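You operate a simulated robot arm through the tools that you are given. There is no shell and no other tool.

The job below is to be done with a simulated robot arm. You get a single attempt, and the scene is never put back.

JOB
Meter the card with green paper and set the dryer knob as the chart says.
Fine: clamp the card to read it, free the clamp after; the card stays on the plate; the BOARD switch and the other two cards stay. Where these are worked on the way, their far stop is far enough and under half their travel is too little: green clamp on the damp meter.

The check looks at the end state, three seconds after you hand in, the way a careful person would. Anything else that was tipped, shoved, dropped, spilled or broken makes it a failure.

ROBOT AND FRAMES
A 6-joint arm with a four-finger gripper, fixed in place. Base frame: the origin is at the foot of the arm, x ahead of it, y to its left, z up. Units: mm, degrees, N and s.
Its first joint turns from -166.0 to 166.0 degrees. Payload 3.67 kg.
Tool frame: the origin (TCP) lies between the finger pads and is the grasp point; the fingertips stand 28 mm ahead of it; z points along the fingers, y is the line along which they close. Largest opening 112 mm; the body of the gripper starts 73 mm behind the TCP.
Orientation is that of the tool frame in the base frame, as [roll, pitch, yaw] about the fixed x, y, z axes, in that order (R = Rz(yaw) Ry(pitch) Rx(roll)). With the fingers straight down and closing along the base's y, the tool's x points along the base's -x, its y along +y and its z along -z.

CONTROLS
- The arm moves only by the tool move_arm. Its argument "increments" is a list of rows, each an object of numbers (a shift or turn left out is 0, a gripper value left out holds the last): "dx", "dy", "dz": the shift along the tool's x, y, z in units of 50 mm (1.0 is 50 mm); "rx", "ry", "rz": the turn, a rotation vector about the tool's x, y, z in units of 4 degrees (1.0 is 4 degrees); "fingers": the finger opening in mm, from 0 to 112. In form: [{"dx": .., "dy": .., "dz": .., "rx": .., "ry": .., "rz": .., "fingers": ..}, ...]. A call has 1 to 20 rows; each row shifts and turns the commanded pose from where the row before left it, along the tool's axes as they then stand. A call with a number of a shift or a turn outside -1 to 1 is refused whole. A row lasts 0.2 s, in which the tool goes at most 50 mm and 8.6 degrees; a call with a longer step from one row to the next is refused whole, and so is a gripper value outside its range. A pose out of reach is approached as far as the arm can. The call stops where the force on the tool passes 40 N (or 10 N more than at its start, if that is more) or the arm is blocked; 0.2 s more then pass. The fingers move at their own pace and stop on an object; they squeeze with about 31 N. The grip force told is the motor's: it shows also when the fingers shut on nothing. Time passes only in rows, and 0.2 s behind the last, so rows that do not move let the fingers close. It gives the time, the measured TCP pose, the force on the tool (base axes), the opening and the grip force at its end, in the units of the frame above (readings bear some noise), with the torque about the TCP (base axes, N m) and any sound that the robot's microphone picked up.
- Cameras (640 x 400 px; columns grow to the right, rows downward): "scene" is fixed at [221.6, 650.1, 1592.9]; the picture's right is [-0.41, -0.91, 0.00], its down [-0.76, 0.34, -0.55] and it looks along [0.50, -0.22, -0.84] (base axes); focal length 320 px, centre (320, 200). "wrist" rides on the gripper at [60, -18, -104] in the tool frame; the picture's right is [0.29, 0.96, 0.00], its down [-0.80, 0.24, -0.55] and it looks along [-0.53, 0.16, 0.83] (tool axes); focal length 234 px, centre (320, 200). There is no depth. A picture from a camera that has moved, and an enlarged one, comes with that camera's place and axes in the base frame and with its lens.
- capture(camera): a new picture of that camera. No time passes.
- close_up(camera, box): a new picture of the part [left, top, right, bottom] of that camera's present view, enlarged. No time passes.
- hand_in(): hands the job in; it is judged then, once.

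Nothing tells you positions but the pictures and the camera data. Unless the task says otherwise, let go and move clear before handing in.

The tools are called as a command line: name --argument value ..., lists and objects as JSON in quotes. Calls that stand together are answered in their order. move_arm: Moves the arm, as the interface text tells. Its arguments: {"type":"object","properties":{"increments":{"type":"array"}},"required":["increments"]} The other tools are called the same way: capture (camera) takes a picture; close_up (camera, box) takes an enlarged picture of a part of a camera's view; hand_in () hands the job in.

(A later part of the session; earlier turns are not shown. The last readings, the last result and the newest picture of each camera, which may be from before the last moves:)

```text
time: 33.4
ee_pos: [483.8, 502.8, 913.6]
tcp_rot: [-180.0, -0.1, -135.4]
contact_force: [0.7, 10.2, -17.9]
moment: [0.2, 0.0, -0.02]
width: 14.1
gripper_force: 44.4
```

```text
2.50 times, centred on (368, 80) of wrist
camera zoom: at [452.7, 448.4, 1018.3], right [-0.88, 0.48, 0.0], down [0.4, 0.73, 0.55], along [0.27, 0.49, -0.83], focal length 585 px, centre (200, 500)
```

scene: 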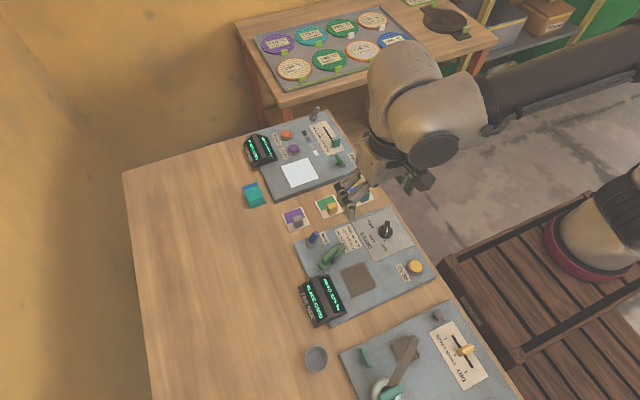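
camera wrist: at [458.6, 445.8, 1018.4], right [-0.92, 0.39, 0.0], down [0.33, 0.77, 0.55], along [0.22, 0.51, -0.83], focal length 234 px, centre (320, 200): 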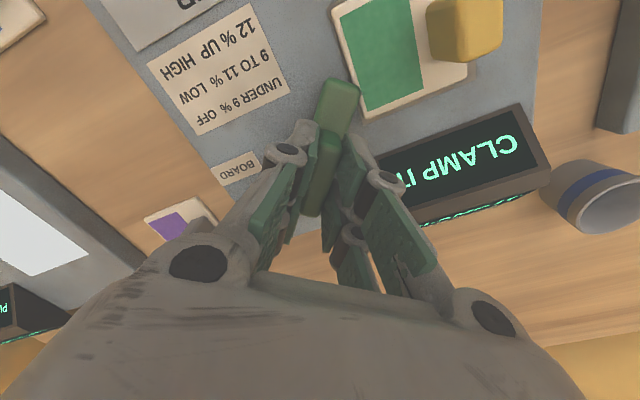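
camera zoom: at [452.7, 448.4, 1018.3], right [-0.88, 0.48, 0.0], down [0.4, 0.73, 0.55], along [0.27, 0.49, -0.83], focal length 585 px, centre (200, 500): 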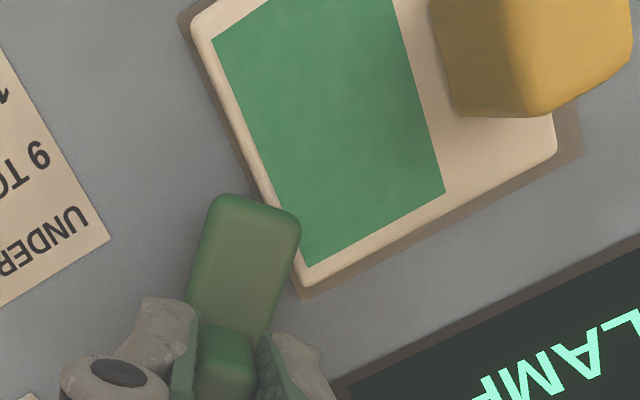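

The bar's end is starting over the card, and the downward pull suggests the clamp dips slightly. I follow it down a little and continue.

move_arm --increments '[{"dx": -0.008, "dy": 0.01, "dz": 0.03}, {"rz": 0.6}, {"rz": 0.6}, {}]'

move_arm --increments '[{"rz": 0.6}, {"rz": 0.6}, {}]'

close_up --camera "wrist" --box '[240, 0, 496, 160]'

close_up --camera "scene" --box '[290, 215, 386, 300]'

```text
time: 34.4
ee_pos: [483.4, 503.4, 913.7]
tcp_rot: [-180.0, 0.1, -140.2]
contact_force: [6.9, -0.9, 13.4]
moment: [-0.95, 0.87, -0.01]
width: 13.8
gripper_force: 44.5
```

```text
time: 35.2
ee_pos: [482.7, 502.7, 914.3]
tcp_rot: [179.9, 0.1, -145.0]
contact_force: [16.0, 4.6, 14.7]
moment: [0.05, -0.21, 0.0]
width: 14.2
gripper_force: 44.8
```

```text
2.50 times, centred on (368, 80) of wrist
camera zoom: at [443.6, 454.2, 1018.1], right [-0.79, 0.62, 0.0], down [0.51, 0.65, 0.56], along [0.34, 0.44, -0.83], focal length 585 px, centre (200, 500)
```

zoom: 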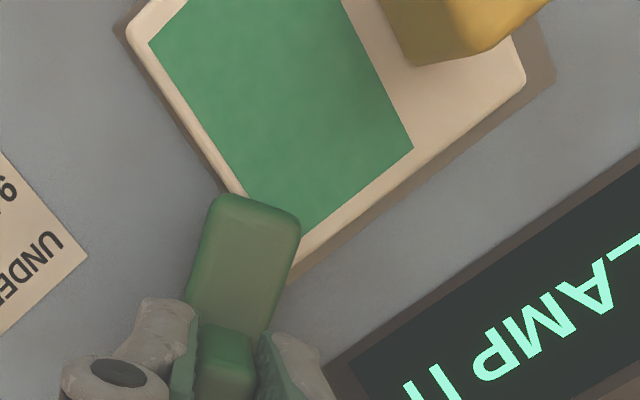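

```text
4.71 times, centred on (338, 258) of scene
camera zoom: at [221.6, 650.1, 1592.9], right [-0.41, -0.91, 0.0], down [-0.76, 0.34, -0.55], along [0.5, -0.22, -0.84], focal length 1506 px, centre (235, -71)
```

zoom: 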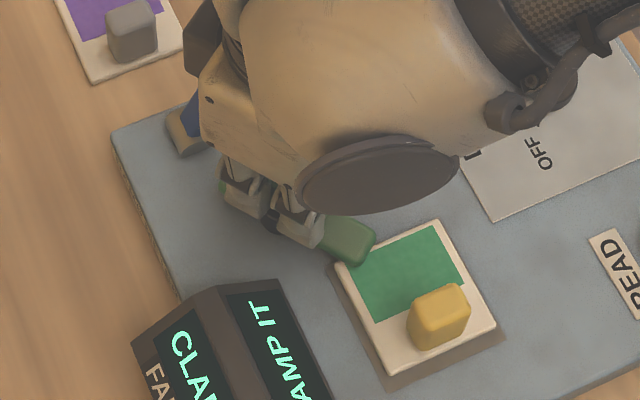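

move_arm --increments '[{"dx": -0.029, "dy": -0.01, "dz": -0.015}, {"rz": 0.6}, {"rz": 0.6}, {}]'

close_up --camera "scene" --box '[290, 215, 386, 300]'

```text
time: 36.2
ee_pos: [483.1, 504.5, 914.0]
tcp_rot: [179.9, 0.0, -149.8]
contact_force: [-3.3, 4.9, 24.0]
moment: [-0.48, 1.16, -0.01]
width: 13.9
gripper_force: 45.1
```

```text
4.71 times, centred on (338, 258) of scene
camera zoom: at [221.6, 650.1, 1592.9], right [-0.41, -0.91, 0.0], down [-0.76, 0.34, -0.55], along [0.5, -0.22, -0.84], focal length 1506 px, centre (235, -71)
```

zoom: 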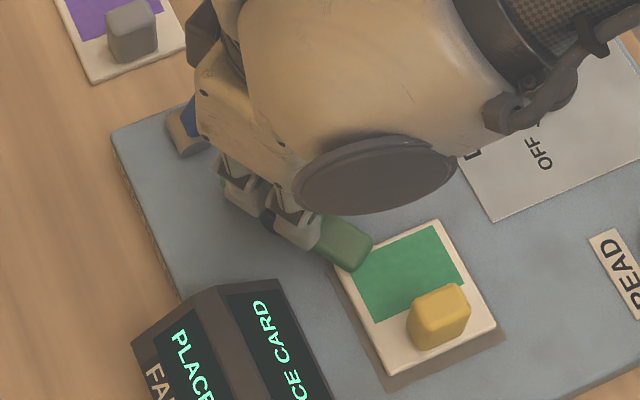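

The display changed to "PLACE CARD", so I stop and look closely at the card and clamp.

close_up --camera "wrist" --box '[240, 0, 496, 160]'

close_up --camera "scene" --box '[335, 250, 399, 290]'

close_up --camera "scene" --box '[290, 260, 354, 330]'

```text
2.50 times, centred on (368, 80) of wrist
camera zoom: at [439.7, 457.9, 1018.2], right [-0.73, 0.68, 0.0], down [0.57, 0.61, 0.55], along [0.38, 0.41, -0.83], focal length 585 px, centre (200, 500)
```

zoom: 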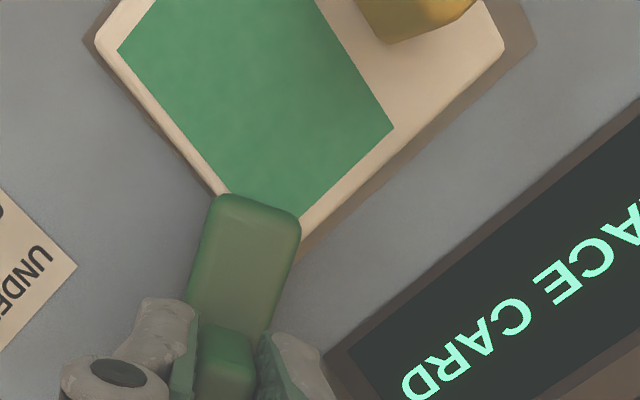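

```text
10.00 times, centred on (367, 270) of scene
camera zoom: at [221.6, 650.1, 1592.9], right [-0.41, -0.91, 0.0], down [-0.76, 0.34, -0.55], along [0.5, -0.22, -0.84], focal length 3200 px, centre (-150, -500)
```

zoom: 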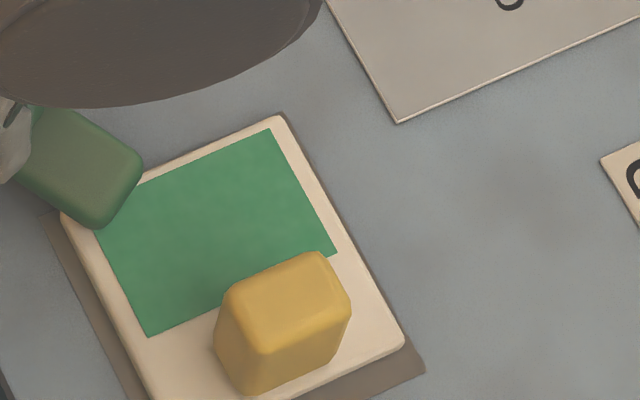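

```text
5.71 times, centred on (322, 295) of scene
camera zoom: at [221.6, 650.1, 1592.9], right [-0.41, -0.91, 0.0], down [-0.76, 0.34, -0.55], along [0.5, -0.22, -0.84], focal length 1829 px, centre (309, -343)
```

zoom: 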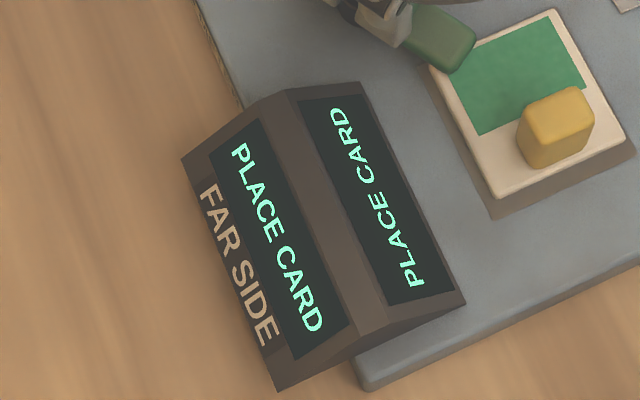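

The card looks unmoved, but the force (24 N up, acting at the bar tip) says I'm pressing the bar into the card. I ease upward slightly and see whether the display recovers.

move_arm --increments '[{"dz": -0.03}, {}]'

close_up --camera "scene" --box '[290, 235, 402, 305]'

```text
time: 36.8
ee_pos: [483.1, 504.7, 914.5]
tcp_rot: [-180.0, -0.2, -149.7]
contact_force: [-17.4, 5.6, 6.5]
moment: [0.9, -0.73, 0.01]
width: 14.2
gripper_force: 45.1
```

```text
5.71 times, centred on (346, 270) of scene
camera zoom: at [221.6, 650.1, 1592.9], right [-0.41, -0.91, 0.0], down [-0.76, 0.34, -0.55], along [0.5, -0.22, -0.84], focal length 1829 px, centre (171, -200)
```

zoom: 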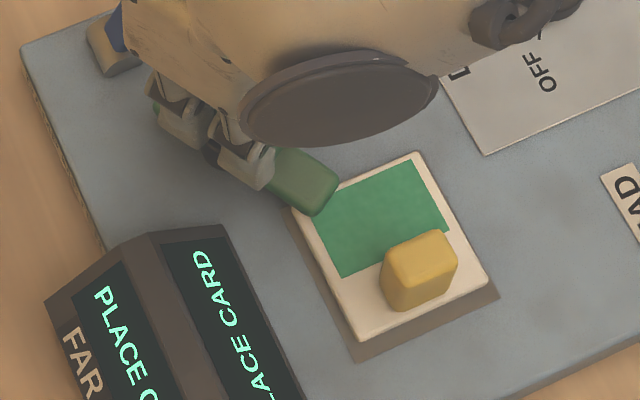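

The message persists. I back the clamp off a few degrees to see whether the clamp angle or the card position triggers it.

move_arm --increments '[{"dx": 0.02, "dy": 0.015, "dz": -0.01}, {"rz": -0.7}, {"rz": -0.7}, {"rz": -0.7}, {"rz": -0.7}, {}]'

close_up --camera "scene" --box '[290, 235, 402, 305]'

close_up --camera "wrist" --box '[240, 0, 496, 160]'

```text
time: 38.2
ee_pos: [482.0, 503.7, 914.9]
tcp_rot: [-179.9, -0.3, -138.4]
contact_force: [1.5, 2.3, -28.3]
moment: [0.59, -0.67, 0.02]
width: 13.9
gripper_force: 44.7
```

```text
5.71 times, centred on (346, 270) of scene
camera zoom: at [221.6, 650.1, 1592.9], right [-0.41, -0.91, 0.0], down [-0.76, 0.34, -0.55], along [0.5, -0.22, -0.84], focal length 1829 px, centre (171, -200)
```

zoom: 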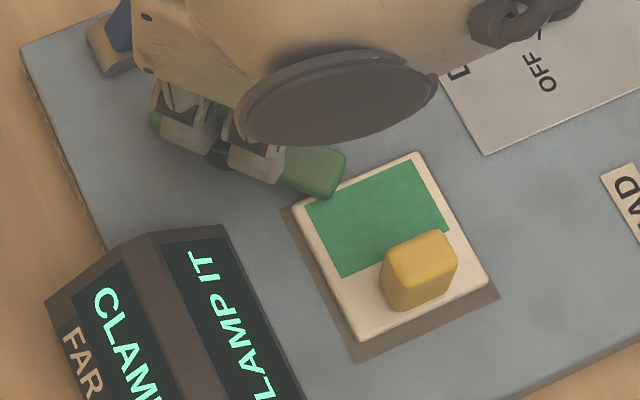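

```text
2.50 times, centred on (368, 80) of wrist
camera zoom: at [449.9, 450.7, 1018.5], right [-0.85, 0.53, 0.0], down [0.44, 0.71, 0.55], along [0.29, 0.47, -0.83], focal length 585 px, centre (200, 500)
```

zoom: 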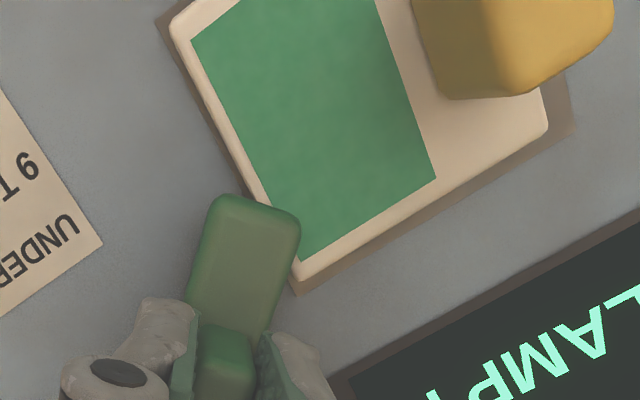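

It returns to "CLAMP IT" with the card unmoved, so the message depends on the clamp pressing. I swing again at this slightly higher, neutral height and go on toward the far stop.

move_arm --increments '[{"rz": 0.7}, {"rz": 0.7}, {"rz": 0.7}, {"rz": 0.7}, {}]'

close_up --camera "scene" --box '[290, 235, 402, 305]'

move_arm --increments '[{"rz": 0.6}, {"rz": 0.6}, {}]'

close_up --camera "scene" --box '[290, 235, 402, 305]'

```text
time: 39.4
ee_pos: [482.6, 502.8, 914.6]
tcp_rot: [-180.0, -0.2, -149.8]
contact_force: [1.5, -6.7, -38.6]
moment: [-0.21, 0.08, -0.06]
width: 14.0
gripper_force: 45.3
```

```text
5.71 times, centred on (346, 270) of scene
camera zoom: at [221.6, 650.1, 1592.9], right [-0.41, -0.91, 0.0], down [-0.76, 0.34, -0.55], along [0.5, -0.22, -0.84], focal length 1829 px, centre (171, -200)
```

zoom: 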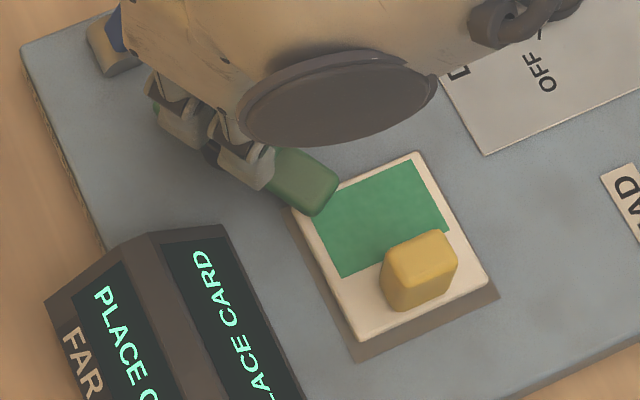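

```text
time: 40.2
ee_pos: [483.2, 504.1, 914.0]
tcp_rot: [180.0, -0.1, -154.5]
contact_force: [-0.6, -9.2, -33.8]
moment: [-0.47, 0.53, -0.05]
width: 14.0
gripper_force: 44.7
```

```text
5.71 times, centred on (346, 270) of scene
camera zoom: at [221.6, 650.1, 1592.9], right [-0.41, -0.91, 0.0], down [-0.76, 0.34, -0.55], along [0.5, -0.22, -0.84], focal length 1829 px, centre (171, -200)
```

zoom: 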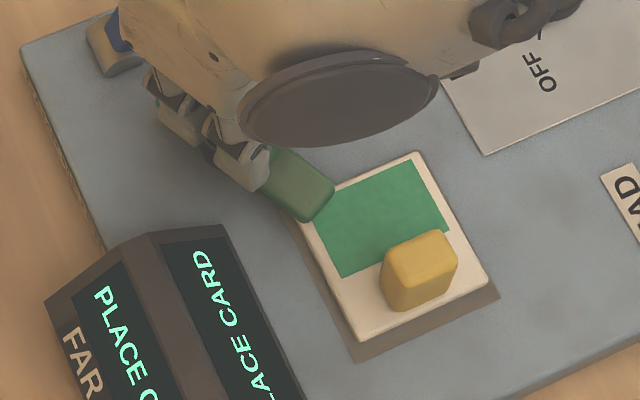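

The message is the same regardless of vertical force, so it depends on the clamp being closed. I let go of the handle in the closed position and see what the meter says.

move_arm --increments '[{"dz": 0.03}, {"fingers": 40}, {}, {}]'

move_arm --increments '[{"dz": -0.3}, {"dz": -0.6}, {"dz": -0.6}, {"dz": -0.5}, {}]'

close_up --camera "scene" --box '[290, 235, 402, 305]'

capture --camera "wrist"

close_up --camera "wrist" --box '[250, 40, 442, 160]'

```text
time: 41.2
ee_pos: [482.9, 505.3, 914.8]
tcp_rot: [179.8, 0.0, -154.6]
contact_force: [-0.4, -0.4, 0.1]
moment: [0.0, 0.03, 0.04]
width: 40.0
gripper_force: 0.0
```

```text
time: 42.4
ee_pos: [482.3, 506.4, 1014.5]
tcp_rot: [179.9, -0.1, -154.6]
contact_force: [0.9, 0.1, 0.5]
moment: [-0.01, 0.0, 0.02]
width: 39.6
gripper_force: 0.0
```

```text
5.71 times, centred on (346, 270) of scene
camera zoom: at [221.6, 650.1, 1592.9], right [-0.41, -0.91, 0.0], down [-0.76, 0.34, -0.55], along [0.5, -0.22, -0.84], focal length 1829 px, centre (171, -200)
```

zoom: 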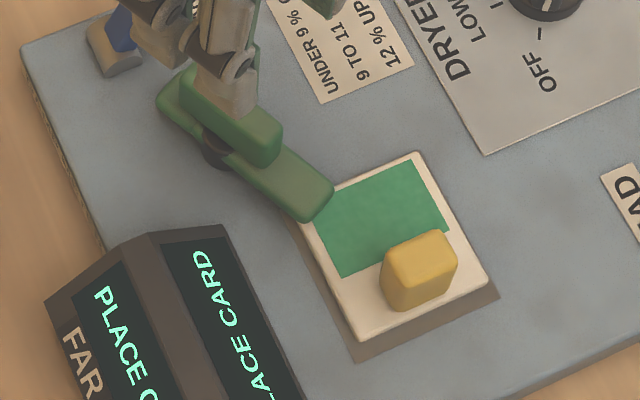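

```text
taken
camera wrist: at [434.9, 463.2, 1118.0], right [-0.67, 0.74, 0.0], down [0.62, 0.56, 0.55], along [0.41, 0.37, -0.83], focal length 234 px, centre (320, 200)
```

wrist: 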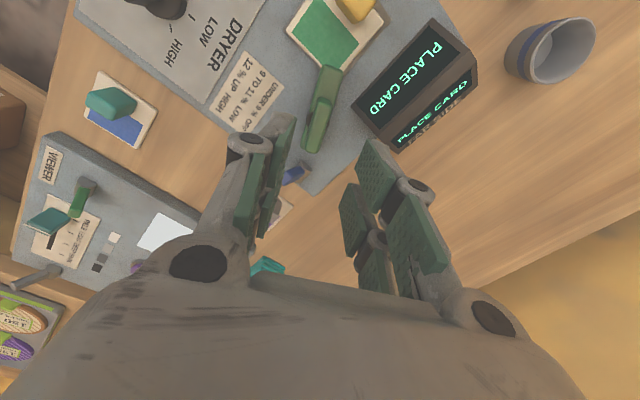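

```text
3.33 times, centred on (346, 100) of wrist
camera zoom: at [434.9, 463.2, 1118.0], right [-0.67, 0.74, 0.0], down [0.62, 0.56, 0.55], along [0.41, 0.37, -0.83], focal length 781 px, centre (233, 533)
```

zoom: 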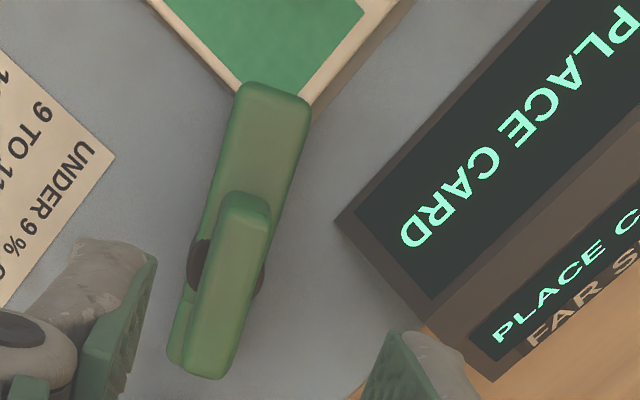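

The clamp stays closed by itself but "PLACE CARD" remains, and I estimate the card is ~3 mm off centre toward +x. I'll regrip the peg and nudge the card toward the plate centre while watching the display.

move_arm --increments '[{"rz": 0.9}, {"rz": 0.9}, {"rz": 0.9}, {"rz": 0.9}, {"rz": 0.9}, {"rz": 0.9}, {"rz": 0.95}, {}]'

move_arm --increments '[{"dx": 0.6, "dy": -0.28, "fingers": 50}, {"dx": 0.6, "dy": -0.28}, {"dx": 0.56, "dy": -0.28}, {}, {}]'

close_up --camera "wrist" --box '[240, 70, 400, 170]'

close_up --camera "scene" --box '[290, 235, 402, 305]'

```text
time: 44.2
ee_pos: [483.2, 503.8, 1015.3]
tcp_rot: [180.0, 0.0, -180.0]
contact_force: [-0.2, -0.4, 0.3]
moment: [0.01, 0.01, 0.01]
width: 40.2
gripper_force: 0.0
```

```text
time: 45.4
ee_pos: [395.5, 460.6, 1013.8]
tcp_rot: [180.0, 0.0, -180.0]
contact_force: [0.4, -0.3, -0.1]
moment: [0.0, -0.03, 0.01]
width: 50.0
gripper_force: 0.1
```

```text
4.00 times, centred on (320, 120) of wrist
camera zoom: at [334.8, 442.7, 1118.0], right [-0.29, 0.96, 0.0], down [0.8, 0.24, 0.55], along [0.53, 0.16, -0.83], focal length 937 px, centre (320, 520)
```

zoom: 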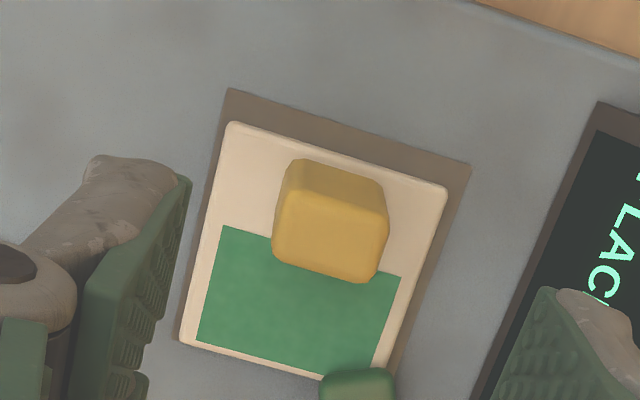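

```text
5.71 times, centred on (346, 270) of scene
camera zoom: at [221.6, 650.1, 1592.9], right [-0.41, -0.91, 0.0], down [-0.76, 0.34, -0.55], along [0.5, -0.22, -0.84], focal length 1829 px, centre (171, -200)
```

zoom: 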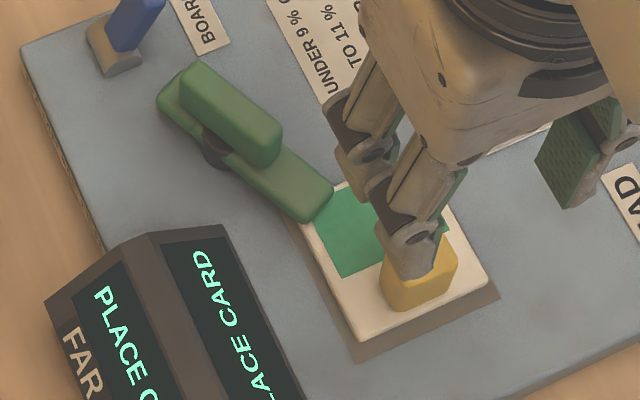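

The card offset measures about (+2, −1.3) mm from plate centre. I grip the peg and slide the card to the centre.

move_arm --increments '[{"dx": 0.02, "dy": 0.034, "dz": 0.5}, {"dz": 0.6}, {"dz": 0.5}, {"dz": 0.4}, {"dz": 0.04}, {}]'

move_arm --increments '[{"fingers": 10}, {}, {}, {}]'

close_up --camera "scene" --box '[290, 235, 402, 305]'

```text
time: 46.8
ee_pos: [394.0, 462.2, 911.6]
tcp_rot: [180.0, -0.1, 180.0]
contact_force: [-0.4, 0.5, -0.4]
moment: [0.0, 0.01, 0.04]
width: 49.8
gripper_force: 0.1
```

```text
time: 47.8
ee_pos: [395.3, 461.7, 911.6]
tcp_rot: [179.9, -0.1, 180.0]
contact_force: [-0.4, 0.2, 1.5]
moment: [0.01, -0.06, 0.03]
width: 24.9
gripper_force: 31.0
```

```text
5.71 times, centred on (346, 270) of scene
camera zoom: at [221.6, 650.1, 1592.9], right [-0.41, -0.91, 0.0], down [-0.76, 0.34, -0.55], along [0.5, -0.22, -0.84], focal length 1829 px, centre (171, -200)
```

zoom: 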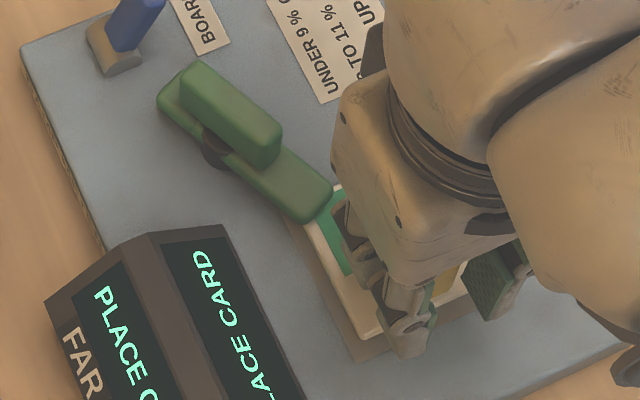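

move_arm --increments '[{"dx": 0.04, "dy": 0.026}, {}]'

close_up --camera "scene" --box '[290, 235, 402, 305]'

close_up --camera "wrist" --box '[220, 40, 460, 190]'

```text
time: 48.4
ee_pos: [392.4, 464.3, 912.0]
tcp_rot: [179.9, 0.0, 180.0]
contact_force: [0.0, -0.2, 2.0]
moment: [0.05, -0.05, 0.02]
width: 24.6
gripper_force: 30.7
```

```text
5.71 times, centred on (346, 270) of scene
camera zoom: at [221.6, 650.1, 1592.9], right [-0.41, -0.91, 0.0], down [-0.76, 0.34, -0.55], along [0.5, -0.22, -0.84], focal length 1829 px, centre (171, -200)
```

zoom: 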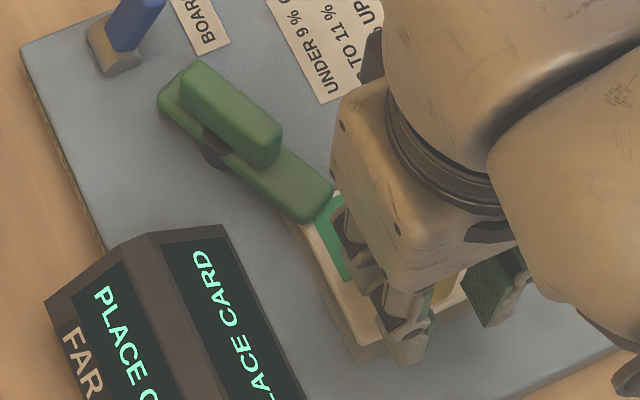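

```text
2.67 times, centred on (340, 115) of wrist
camera zoom: at [331.5, 445.8, 1015.8], right [-0.29, 0.96, 0.0], down [0.8, 0.24, 0.55], along [0.53, 0.16, -0.83], focal length 624 px, centre (267, 427)
```

zoom: 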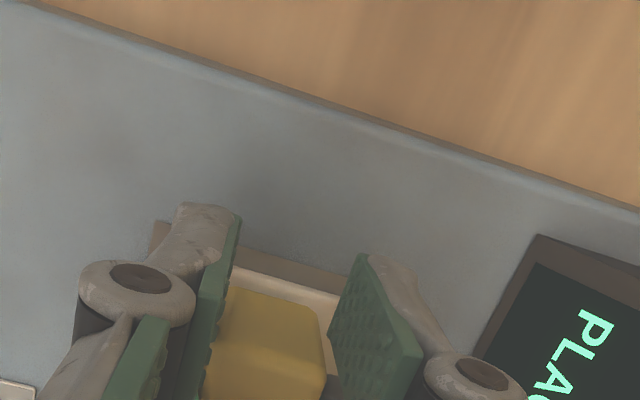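

It still says "PLACE CARD", which may simply be the idle text. The card is well centred now, so I release the peg, rise, close the fingers, and prepare to press READ with a tilted tool because it lies close to the base.

move_arm --increments '[{"fingers": 50}, {}, {}, {"dz": -0.4}, {"dz": -0.6}, {"dz": -0.6}, {"dz": -0.4}, {}]'

close_up --camera "scene" --box '[290, 235, 450, 335]'

close_up --camera "wrist" --box '[80, 0, 400, 200]'

```text
time: 50.2
ee_pos: [391.6, 463.7, 1013.1]
tcp_rot: [180.0, 0.0, 180.0]
contact_force: [-0.3, 0.1, -0.3]
moment: [0.0, 0.0, 0.01]
width: 50.0
gripper_force: 0.1
```

```text
4.00 times, centred on (370, 285) of scene
camera zoom: at [221.6, 650.1, 1592.9], right [-0.41, -0.91, 0.0], down [-0.76, 0.34, -0.55], along [0.5, -0.22, -0.84], focal length 1280 px, centre (120, -140)
```

zoom: 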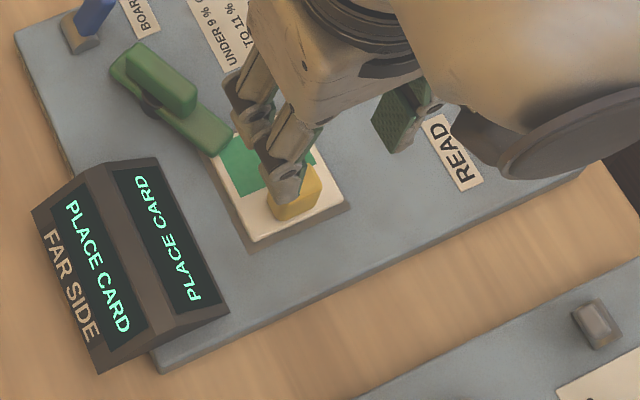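

```text
2.00 times, centred on (240, 100) of wrist
camera zoom: at [332.5, 445.9, 1116.6], right [-0.29, 0.96, 0.0], down [0.8, 0.24, 0.55], along [0.53, 0.16, -0.83], focal length 468 px, centre (480, 400)
```

zoom: 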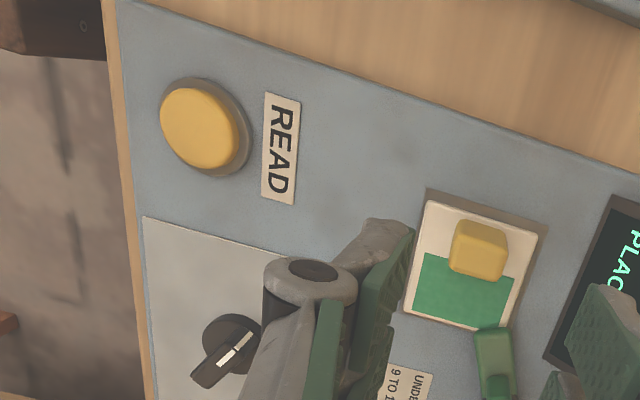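

READ's centre is near (379.5, 334.5), top at about z 886. I move outward of it, close the fingers and tilt so the fingertips lean toward the base.

move_arm --increments '[{"dx": -0.26, "dy": -0.53, "fingers": 0}, {"dx": -0.26, "dy": -0.52}, {"dx": -0.26, "dy": -0.52}, {"rx": 0.66, "ry": 0.75}, {"rx": 0.66, "ry": 0.75}, {"rx": 0.66, "ry": 0.75}, {"rx": 0.66, "ry": 0.75}, {"rx": 0.66, "ry": 0.75}, {"rx": 0.66, "ry": 0.75}, {}]'

capture --camera "wrist"

capture --camera "scene"

```text
time: 52.4
ee_pos: [431.1, 386.6, 1011.4]
tcp_rot: [-163.6, -17.8, 177.4]
contact_force: [-0.1, -0.2, -0.6]
moment: [-0.03, -0.05, 0.01]
width: 0.0
gripper_force: 31.0
```

```text
taken
camera wrist: at [406.4, 400.1, 1129.9], right [-0.32, 0.93, -0.17], down [0.92, 0.35, 0.2], along [0.24, -0.09, -0.97], focal length 234 px, centre (320, 200)
```

wrist: 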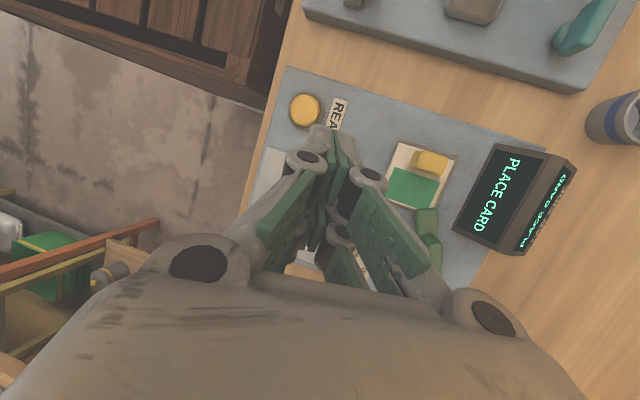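

```text
taken
```

scene: 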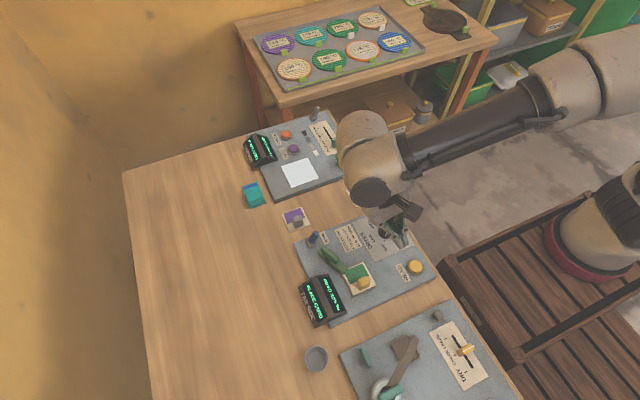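

move_arm --increments '[{"dx": 0.057, "dy": -0.095, "dz": 0.44}, {"dx": 0.057, "dy": -0.095, "dz": 0.44}, {"dx": 0.057, "dy": -0.096, "dz": 0.44}, {}, {}]'

capture --camera "wrist"

close_up --camera "scene" --box '[350, 215, 446, 275]'

```text
time: 53.6
ee_pos: [402.4, 356.0, 957.8]
tcp_rot: [-163.6, -17.8, 177.6]
contact_force: [-0.3, -0.3, -0.5]
moment: [0.0, 0.0, 0.01]
width: 0.0
gripper_force: 30.8
```

```text
taken
camera wrist: at [378.1, 369.1, 1075.8], right [-0.32, 0.93, -0.17], down [0.92, 0.35, 0.2], along [0.24, -0.09, -0.97], focal length 234 px, centre (320, 200)
```

wrist: 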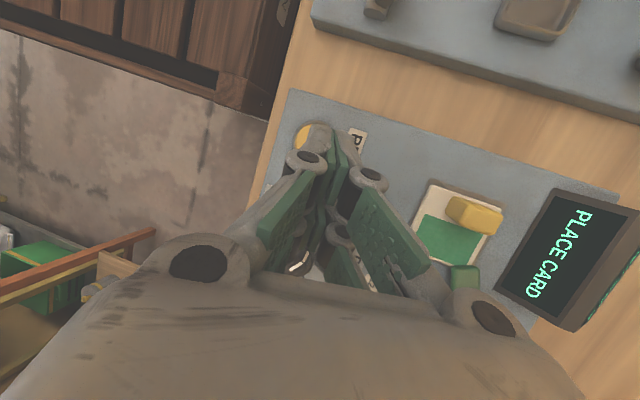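

```text
6.67 times, centred on (398, 245) of scene
camera zoom: at [221.6, 650.1, 1592.9], right [-0.41, -0.91, 0.0], down [-0.76, 0.34, -0.55], along [0.5, -0.22, -0.84], focal length 2133 px, centre (-200, -100)
```

zoom: 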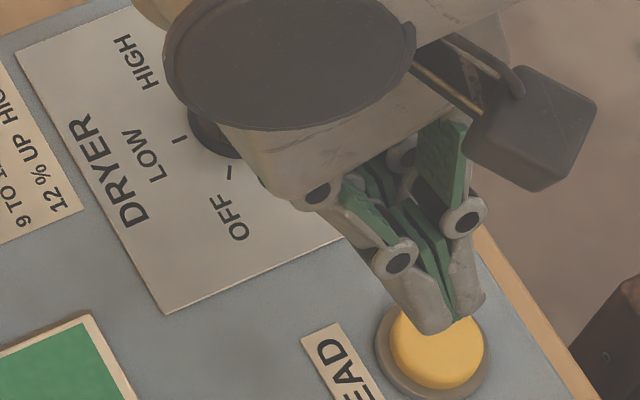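

Allowing for the jaw width, the fingertips line up with READ along the tool axis. I advance along the axis, slowly near the end.

move_arm --increments '[{"dz": 0.4}, {"dz": 0.2}, {"dz": 0.1}, {}]'

close_up --camera "scene" --box '[350, 215, 446, 275]'

close_up --camera "wrist" --box '[240, 80, 400, 180]'

```text
time: 54.6
ee_pos: [391.1, 344.9, 924.4]
tcp_rot: [-163.6, -17.8, 177.6]
contact_force: [-0.3, 1.2, -0.8]
moment: [-0.03, 0.02, 0.0]
width: 0.0
gripper_force: 30.4
```

```text
6.67 times, centred on (398, 245) of scene
camera zoom: at [221.6, 650.1, 1592.9], right [-0.41, -0.91, 0.0], down [-0.76, 0.34, -0.55], along [0.5, -0.22, -0.84], focal length 2133 px, centre (-200, -100)
```

zoom: 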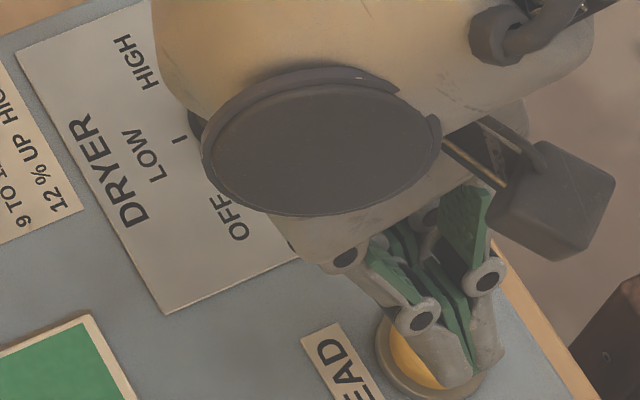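

```text
4.00 times, centred on (320, 130) of wrist
camera zoom: at [367.2, 358.5, 1043.2], right [-0.32, 0.93, -0.17], down [0.92, 0.35, 0.2], along [0.24, -0.09, -0.97], focal length 937 px, centre (320, 480)
```

zoom: 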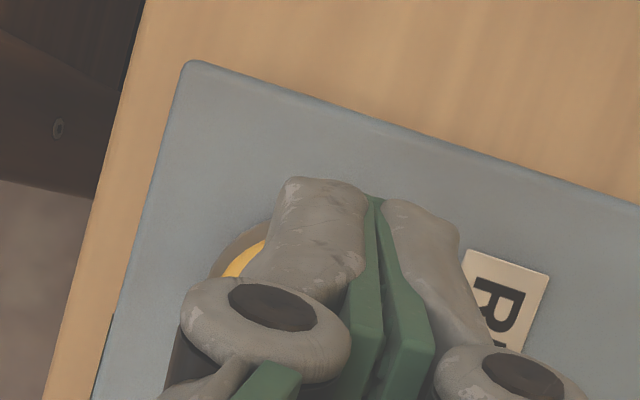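

move_arm --increments '[{"dz": 0.08}, {"dz": 0.08}, {}]'

move_arm --increments '[{"dz": 0.05}, {"dz": 0.05}, {}]'

close_up --camera "scene" --box '[290, 235, 450, 335]'

```text
time: 55.4
ee_pos: [389.5, 344.2, 918.9]
tcp_rot: [-163.5, -17.8, 177.4]
contact_force: [0.8, -0.3, -0.2]
moment: [-0.01, -0.04, 0.01]
width: 0.0
gripper_force: 30.5
```

```text
time: 56.2
ee_pos: [389.3, 342.5, 914.2]
tcp_rot: [-163.7, -17.8, 177.5]
contact_force: [0.5, -0.9, -0.4]
moment: [0.02, 0.02, -0.02]
width: 0.3
gripper_force: 31.0
```

```text
4.00 times, centred on (370, 285) of scene
camera zoom: at [221.6, 650.1, 1592.9], right [-0.41, -0.91, 0.0], down [-0.76, 0.34, -0.55], along [0.5, -0.22, -0.84], focal length 1280 px, centre (120, -140)
```

zoom: 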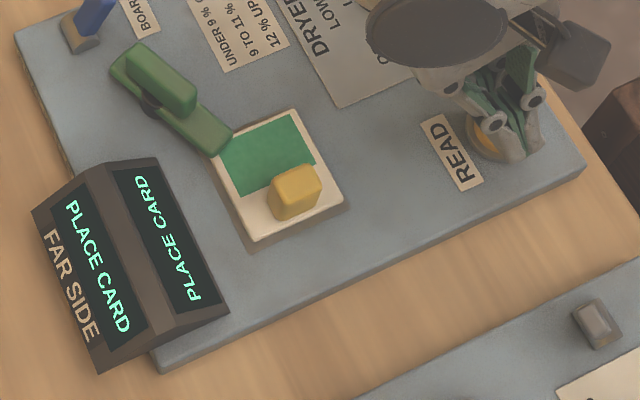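

move_arm --increments '[{"dz": 0.05}, {"dz": 0.05}, {"dz": 0.05}, {}]'

close_up --camera "scene" --box '[290, 235, 450, 335]'

```text
time: 57.2
ee_pos: [385.3, 339.1, 909.1]
tcp_rot: [-163.6, -17.8, 177.5]
contact_force: [-0.1, 0.1, 0.5]
moment: [0.0, -0.01, -0.01]
width: 0.1
gripper_force: 30.9
```

```text
4.00 times, centred on (370, 285) of scene
camera zoom: at [221.6, 650.1, 1592.9], right [-0.41, -0.91, 0.0], down [-0.76, 0.34, -0.55], along [0.5, -0.22, -0.84], focal length 1280 px, centre (120, -140)
```

zoom: 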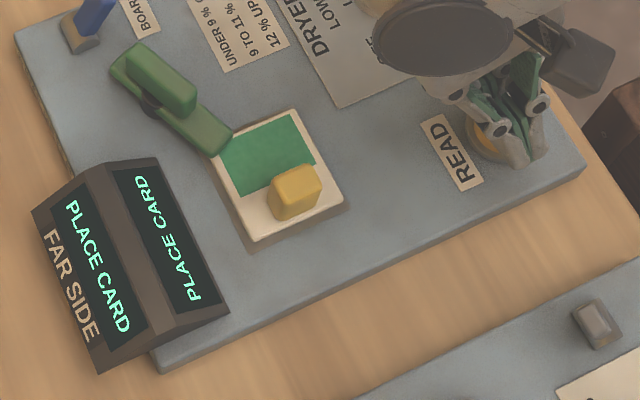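

move_arm --increments '[{"dz": 0.04}, {"dz": 0.04}, {"dz": 0.04}, {}]'

close_up --camera "scene" --box '[290, 235, 450, 335]'

```text
time: 58.2
ee_pos: [383.5, 339.7, 903.5]
tcp_rot: [-163.7, -17.9, 177.6]
contact_force: [1.0, 2.5, 2.3]
moment: [0.09, -0.07, 0.06]
width: 0.0
gripper_force: 31.0
heard: click
```

```text
4.00 times, centred on (370, 285) of scene
camera zoom: at [221.6, 650.1, 1592.9], right [-0.41, -0.91, 0.0], down [-0.76, 0.34, -0.55], along [0.5, -0.22, -0.84], focal length 1280 px, centre (120, -140)
```

zoom: 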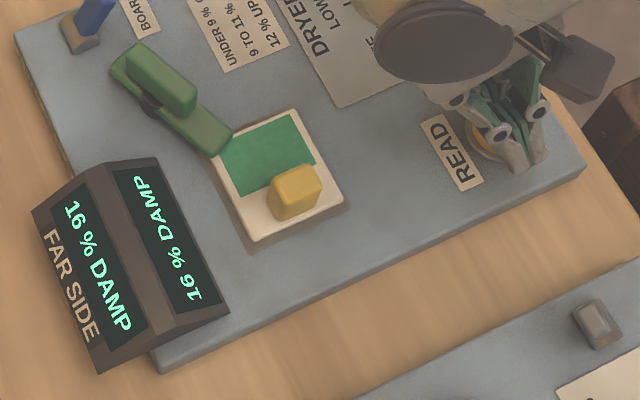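

A click, and the display now shows a reading. I enlarge it to be sure.

close_up --camera "scene" --box '[295, 270, 359, 330]'

close_up --camera "wrist" --box '[400, 100, 640, 250]'

```text
6.67 times, centred on (327, 300) of scene
camera zoom: at [221.6, 650.1, 1592.9], right [-0.41, -0.91, 0.0], down [-0.76, 0.34, -0.55], along [0.5, -0.22, -0.84], focal length 2133 px, centre (273, -467)
```

zoom: 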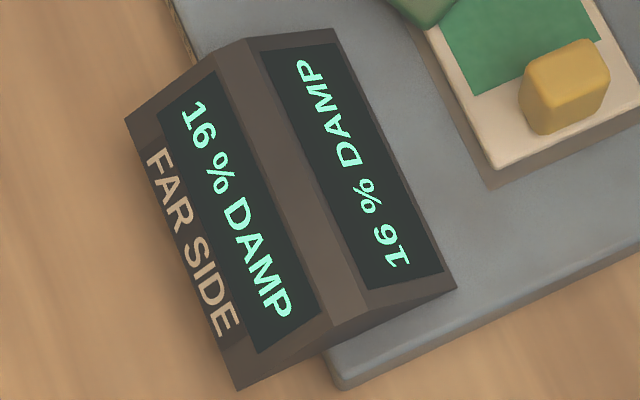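

```text
2.67 times, centred on (520, 175) of wrist
camera zoom: at [359.3, 352.5, 1021.5], right [-0.32, 0.93, -0.17], down [0.92, 0.35, 0.2], along [0.24, -0.09, -0.97], focal length 624 px, centre (-213, 267)
```

zoom: 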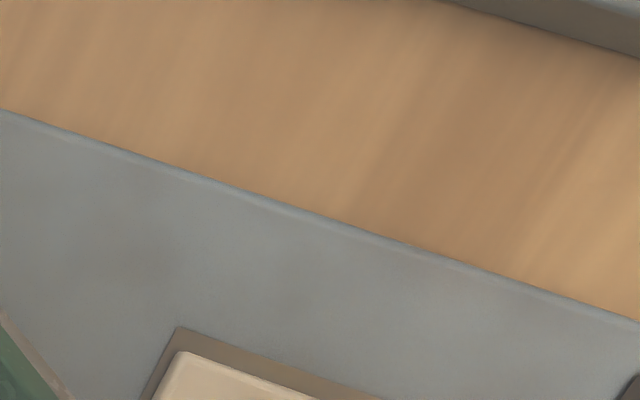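

The reading is 16 % DAMP, and the chart says "12 % up = HIGH". I back off READ along the tool axis, straighten the tool, and move above the dryer knob.

move_arm --increments '[{"dz": -0.3}, {"dz": -0.6}, {"dz": -0.6}, {"dz": -0.6}, {"rx": -0.66, "ry": -0.75}, {"rx": -0.66, "ry": -0.75}, {"rx": -0.66, "ry": -0.75}, {"rx": -0.66, "ry": -0.75}, {"rx": -0.66, "ry": -0.75}, {"rx": -0.66, "ry": -0.75}, {}]'

capture --camera "scene"

```text
time: 60.6
ee_pos: [416.5, 366.5, 997.9]
tcp_rot: [179.9, 0.0, -180.0]
contact_force: [-1.0, 0.1, 0.4]
moment: [-0.01, -0.02, -0.02]
width: 0.1
gripper_force: 30.7
```

```text
taken
```

scene: 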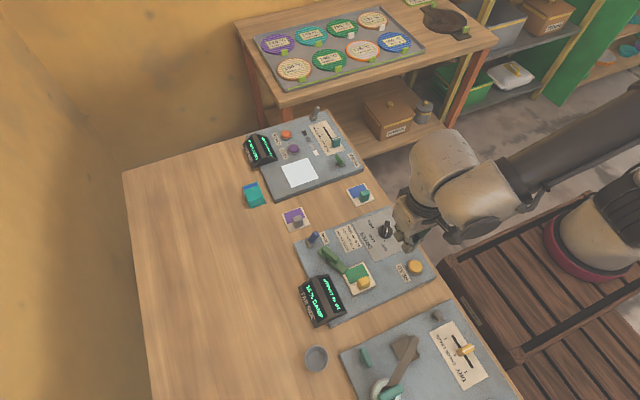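

move_arm --increments '[{"dx": -0.5, "dy": -0.14, "fingers": 50}, {"dx": -0.5, "dy": -0.14}, {"dx": -0.5, "dy": -0.12}, {"rz": -1}, {"rz": -1}, {"rz": -1}, {"rz": -1}, {"rz": -1}, {"rz": -1}, {"rz": -1}, {"rz": -1}, {"rz": -1}, {"rz": -1}, {"rz": -1}, {"rz": -1}, {"rz": -1}, {"rz": -1}, {"rz": -1}, {}]'

move_arm --increments '[{"rz": -1}, {"rz": -1}, {"rz": -1}, {"rz": -1}, {"rz": -1}, {"rz": -1}, {"rz": -1}, {"rz": -1}, {"rz": -1}, {"rz": -1}, {"rz": -1}, {"rz": -1}, {"rz": -1}, {"rz": -1}, {"rz": -1}, {"rz": -1}, {"rz": -1}, {"rz": -1}, {"rz": -1}, {}]'

move_arm --increments '[{"rz": -1}, {"rz": -1}, {}]'

capture --camera "wrist"

close_up --camera "scene" --box '[320, 205, 432, 275]'

```text
time: 64.6
ee_pos: [491.7, 346.4, 999.0]
tcp_rot: [179.9, -0.1, -120.0]
contact_force: [0.0, -0.5, 0.3]
moment: [0.0, 0.03, 0.02]
width: 50.2
gripper_force: 0.1
```

```text
time: 68.8
ee_pos: [491.0, 347.1, 998.4]
tcp_rot: [-180.0, 0.0, -44.0]
contact_force: [0.8, 0.7, -0.4]
moment: [0.01, -0.02, -0.01]
width: 50.2
gripper_force: 0.1
```

```text
time: 69.6
ee_pos: [490.7, 347.7, 998.5]
tcp_rot: [-180.0, 0.0, -35.9]
contact_force: [0.8, 0.5, 0.9]
moment: [-0.03, -0.02, -0.02]
width: 50.1
gripper_force: 0.1
```

```text
taken
camera wrist: at [549.7, 326.4, 1102.7], right [-0.33, -0.94, 0.0], down [-0.79, 0.27, 0.55], along [-0.52, 0.18, -0.83], focal length 234 px, centre (320, 200)
```

wrist: 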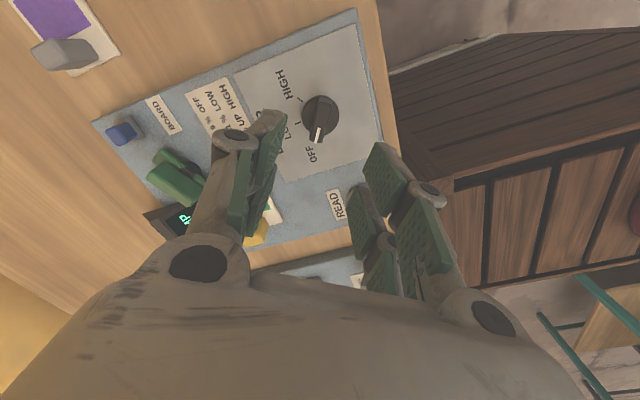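

```text
5.71 times, centred on (376, 240) of scene
camera zoom: at [221.6, 650.1, 1592.9], right [-0.41, -0.91, 0.0], down [-0.76, 0.34, -0.55], along [0.5, -0.22, -0.84], focal length 1829 px, centre (0, -29)
```

zoom: 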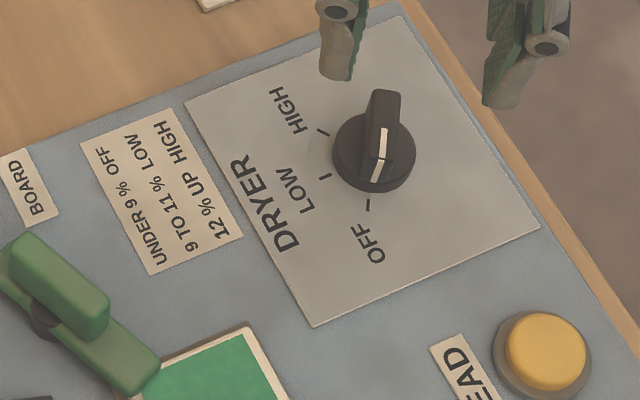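

close_up --camera "wrist" --box '[240, 60, 400, 180]'

```text
3.33 times, centred on (320, 120) of wrist
camera zoom: at [549.7, 326.4, 1102.7], right [-0.33, -0.94, 0.0], down [-0.79, 0.27, 0.55], along [-0.52, 0.18, -0.83], focal length 781 px, centre (320, 467)
```

zoom: 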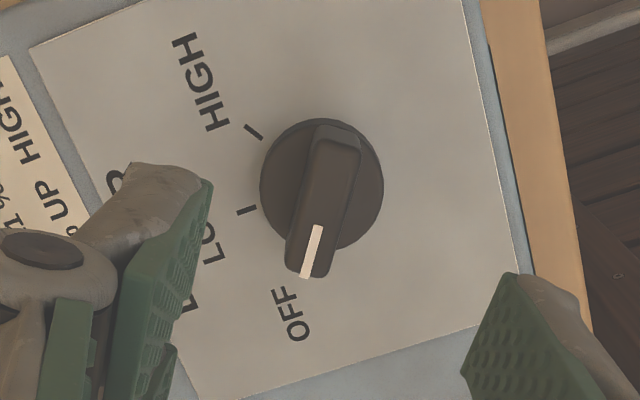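

The knob's ridge is centred at about (497.9, 343.8), top near z 899. Its pointer is at 147° (OFF), with LOW at 91° and HIGH at 36°. I align with the ridge and descend.

move_arm --increments '[{"rz": -0.72}, {"dx": 0.157, "dy": -0.026}, {"dz": 0.4, "fingers": 40}, {"dz": 0.4}, {"dz": 0.4}, {"dz": 0.2}, {}]'

capture --camera "wrist"

close_up --camera "wrist" --box '[240, 70, 400, 190]'

close_up --camera "scene" --box '[340, 195, 436, 255]'

```text
time: 71.2
ee_pos: [499.3, 344.0, 928.6]
tcp_rot: [180.0, 0.0, -33.1]
contact_force: [-0.4, 0.1, -0.1]
moment: [-0.02, 0.02, 0.01]
width: 39.7
gripper_force: 0.1
```

```text
taken
camera wrist: at [557.8, 326.4, 1032.5], right [-0.28, -0.96, 0.0], down [-0.8, 0.23, 0.55], along [-0.53, 0.16, -0.83], focal length 234 px, centre (320, 200)
```

wrist: 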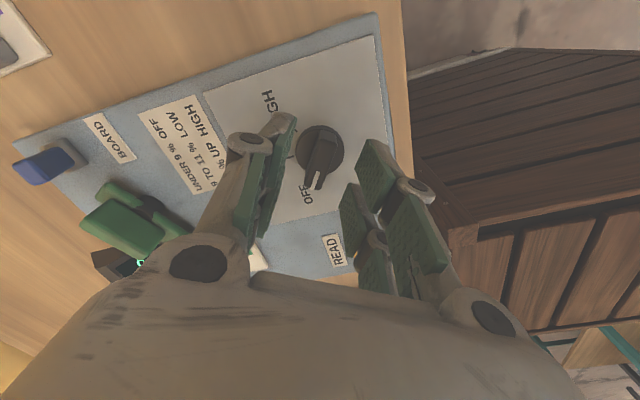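

```text
3.33 times, centred on (320, 130) of wrist
camera zoom: at [557.8, 326.4, 1032.5], right [-0.28, -0.96, 0.0], down [-0.8, 0.23, 0.55], along [-0.53, 0.16, -0.83], focal length 781 px, centre (320, 433)
```

zoom: 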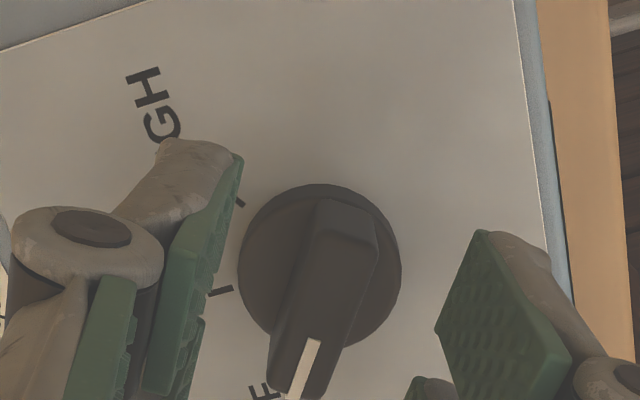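

```text
6.67 times, centred on (388, 225) of scene
camera zoom: at [221.6, 650.1, 1592.9], right [-0.41, -0.91, 0.0], down [-0.76, 0.34, -0.55], along [0.5, -0.22, -0.84], focal length 2133 px, centre (-133, 33)
```

zoom: 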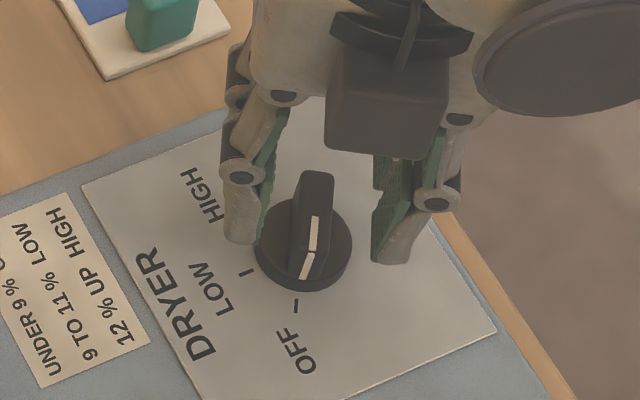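

move_arm --increments '[{"dx": 0.05, "dy": -0.012, "dz": 0.15}, {"dz": 0.13}, {}]'

move_arm --increments '[{"fingers": 20}, {"fingers": 5}, {}, {}]'

close_up --camera "wrist" --box '[240, 70, 400, 190]'

close_up --camera "scene" --box '[340, 195, 436, 255]'

```text
time: 72.0
ee_pos: [501.6, 343.2, 914.2]
tcp_rot: [-180.0, 0.0, -33.1]
contact_force: [0.9, 0.0, -1.1]
moment: [0.01, -0.01, -0.01]
width: 40.0
gripper_force: 0.1
```

```text
time: 73.0
ee_pos: [500.6, 341.6, 914.8]
tcp_rot: [179.9, 0.0, -33.2]
contact_force: [-10.5, -12.4, -4.3]
moment: [-0.29, 0.34, -1.53]
width: 13.8
gripper_force: 44.6
```

```text
3.33 times, centred on (320, 130) of wrist
camera zoom: at [559.8, 324.4, 1018.5], right [-0.28, -0.96, 0.0], down [-0.8, 0.24, 0.55], along [-0.53, 0.16, -0.83], focal length 781 px, centre (320, 433)
```

zoom: 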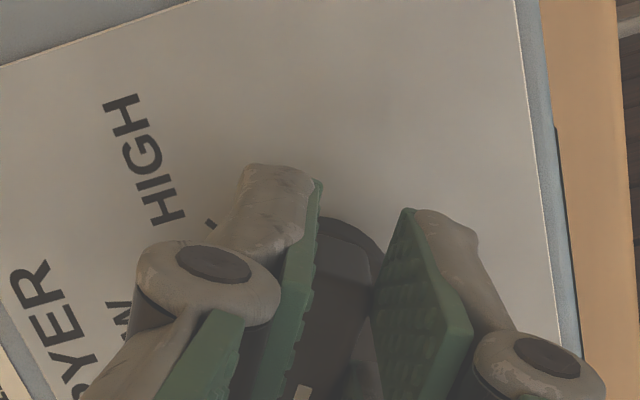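

```text
6.67 times, centred on (388, 225) of scene
camera zoom: at [221.6, 650.1, 1592.9], right [-0.41, -0.91, 0.0], down [-0.76, 0.34, -0.55], along [0.5, -0.22, -0.84], focal length 2133 px, centre (-133, 33)
```

zoom: 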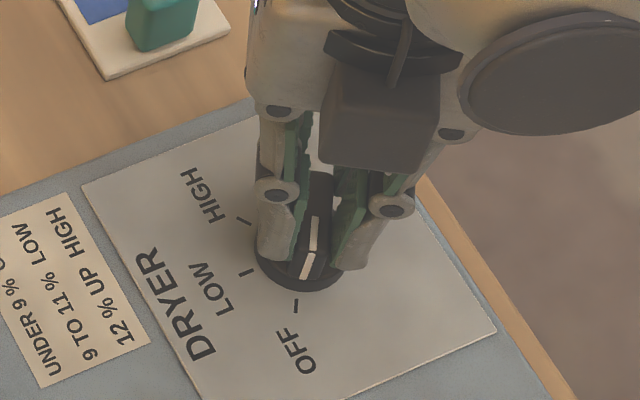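

The ridge is gripped. I relieve the small side force and begin turning clockwise toward LOW and then HIGH.

move_arm --increments '[{"dy": 0.025, "rz": 0.4}, {"rz": 0.6}, {"rz": 0.7}, {"rz": 0.7}, {}]'

close_up --camera "scene" --box '[340, 195, 436, 255]'

```text
time: 74.2
ee_pos: [499.5, 340.4, 914.9]
tcp_rot: [179.9, -0.1, -42.7]
contact_force: [-27.3, -17.8, -1.9]
moment: [-0.31, 0.86, 0.21]
width: 13.0
gripper_force: 45.4
```

```text
6.67 times, centred on (388, 225) of scene
camera zoom: at [221.6, 650.1, 1592.9], right [-0.41, -0.91, 0.0], down [-0.76, 0.34, -0.55], along [0.5, -0.22, -0.84], focal length 2133 px, centre (-133, 33)
```

zoom: 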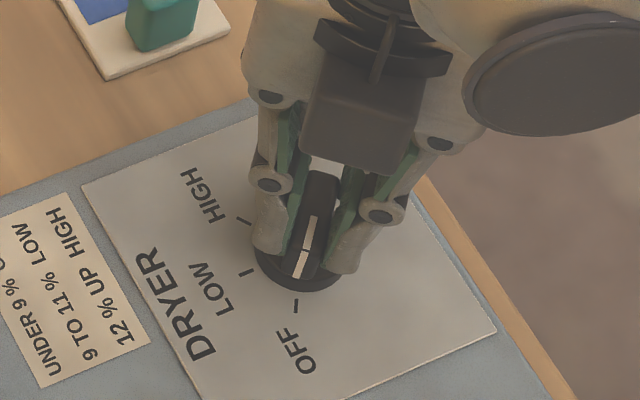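

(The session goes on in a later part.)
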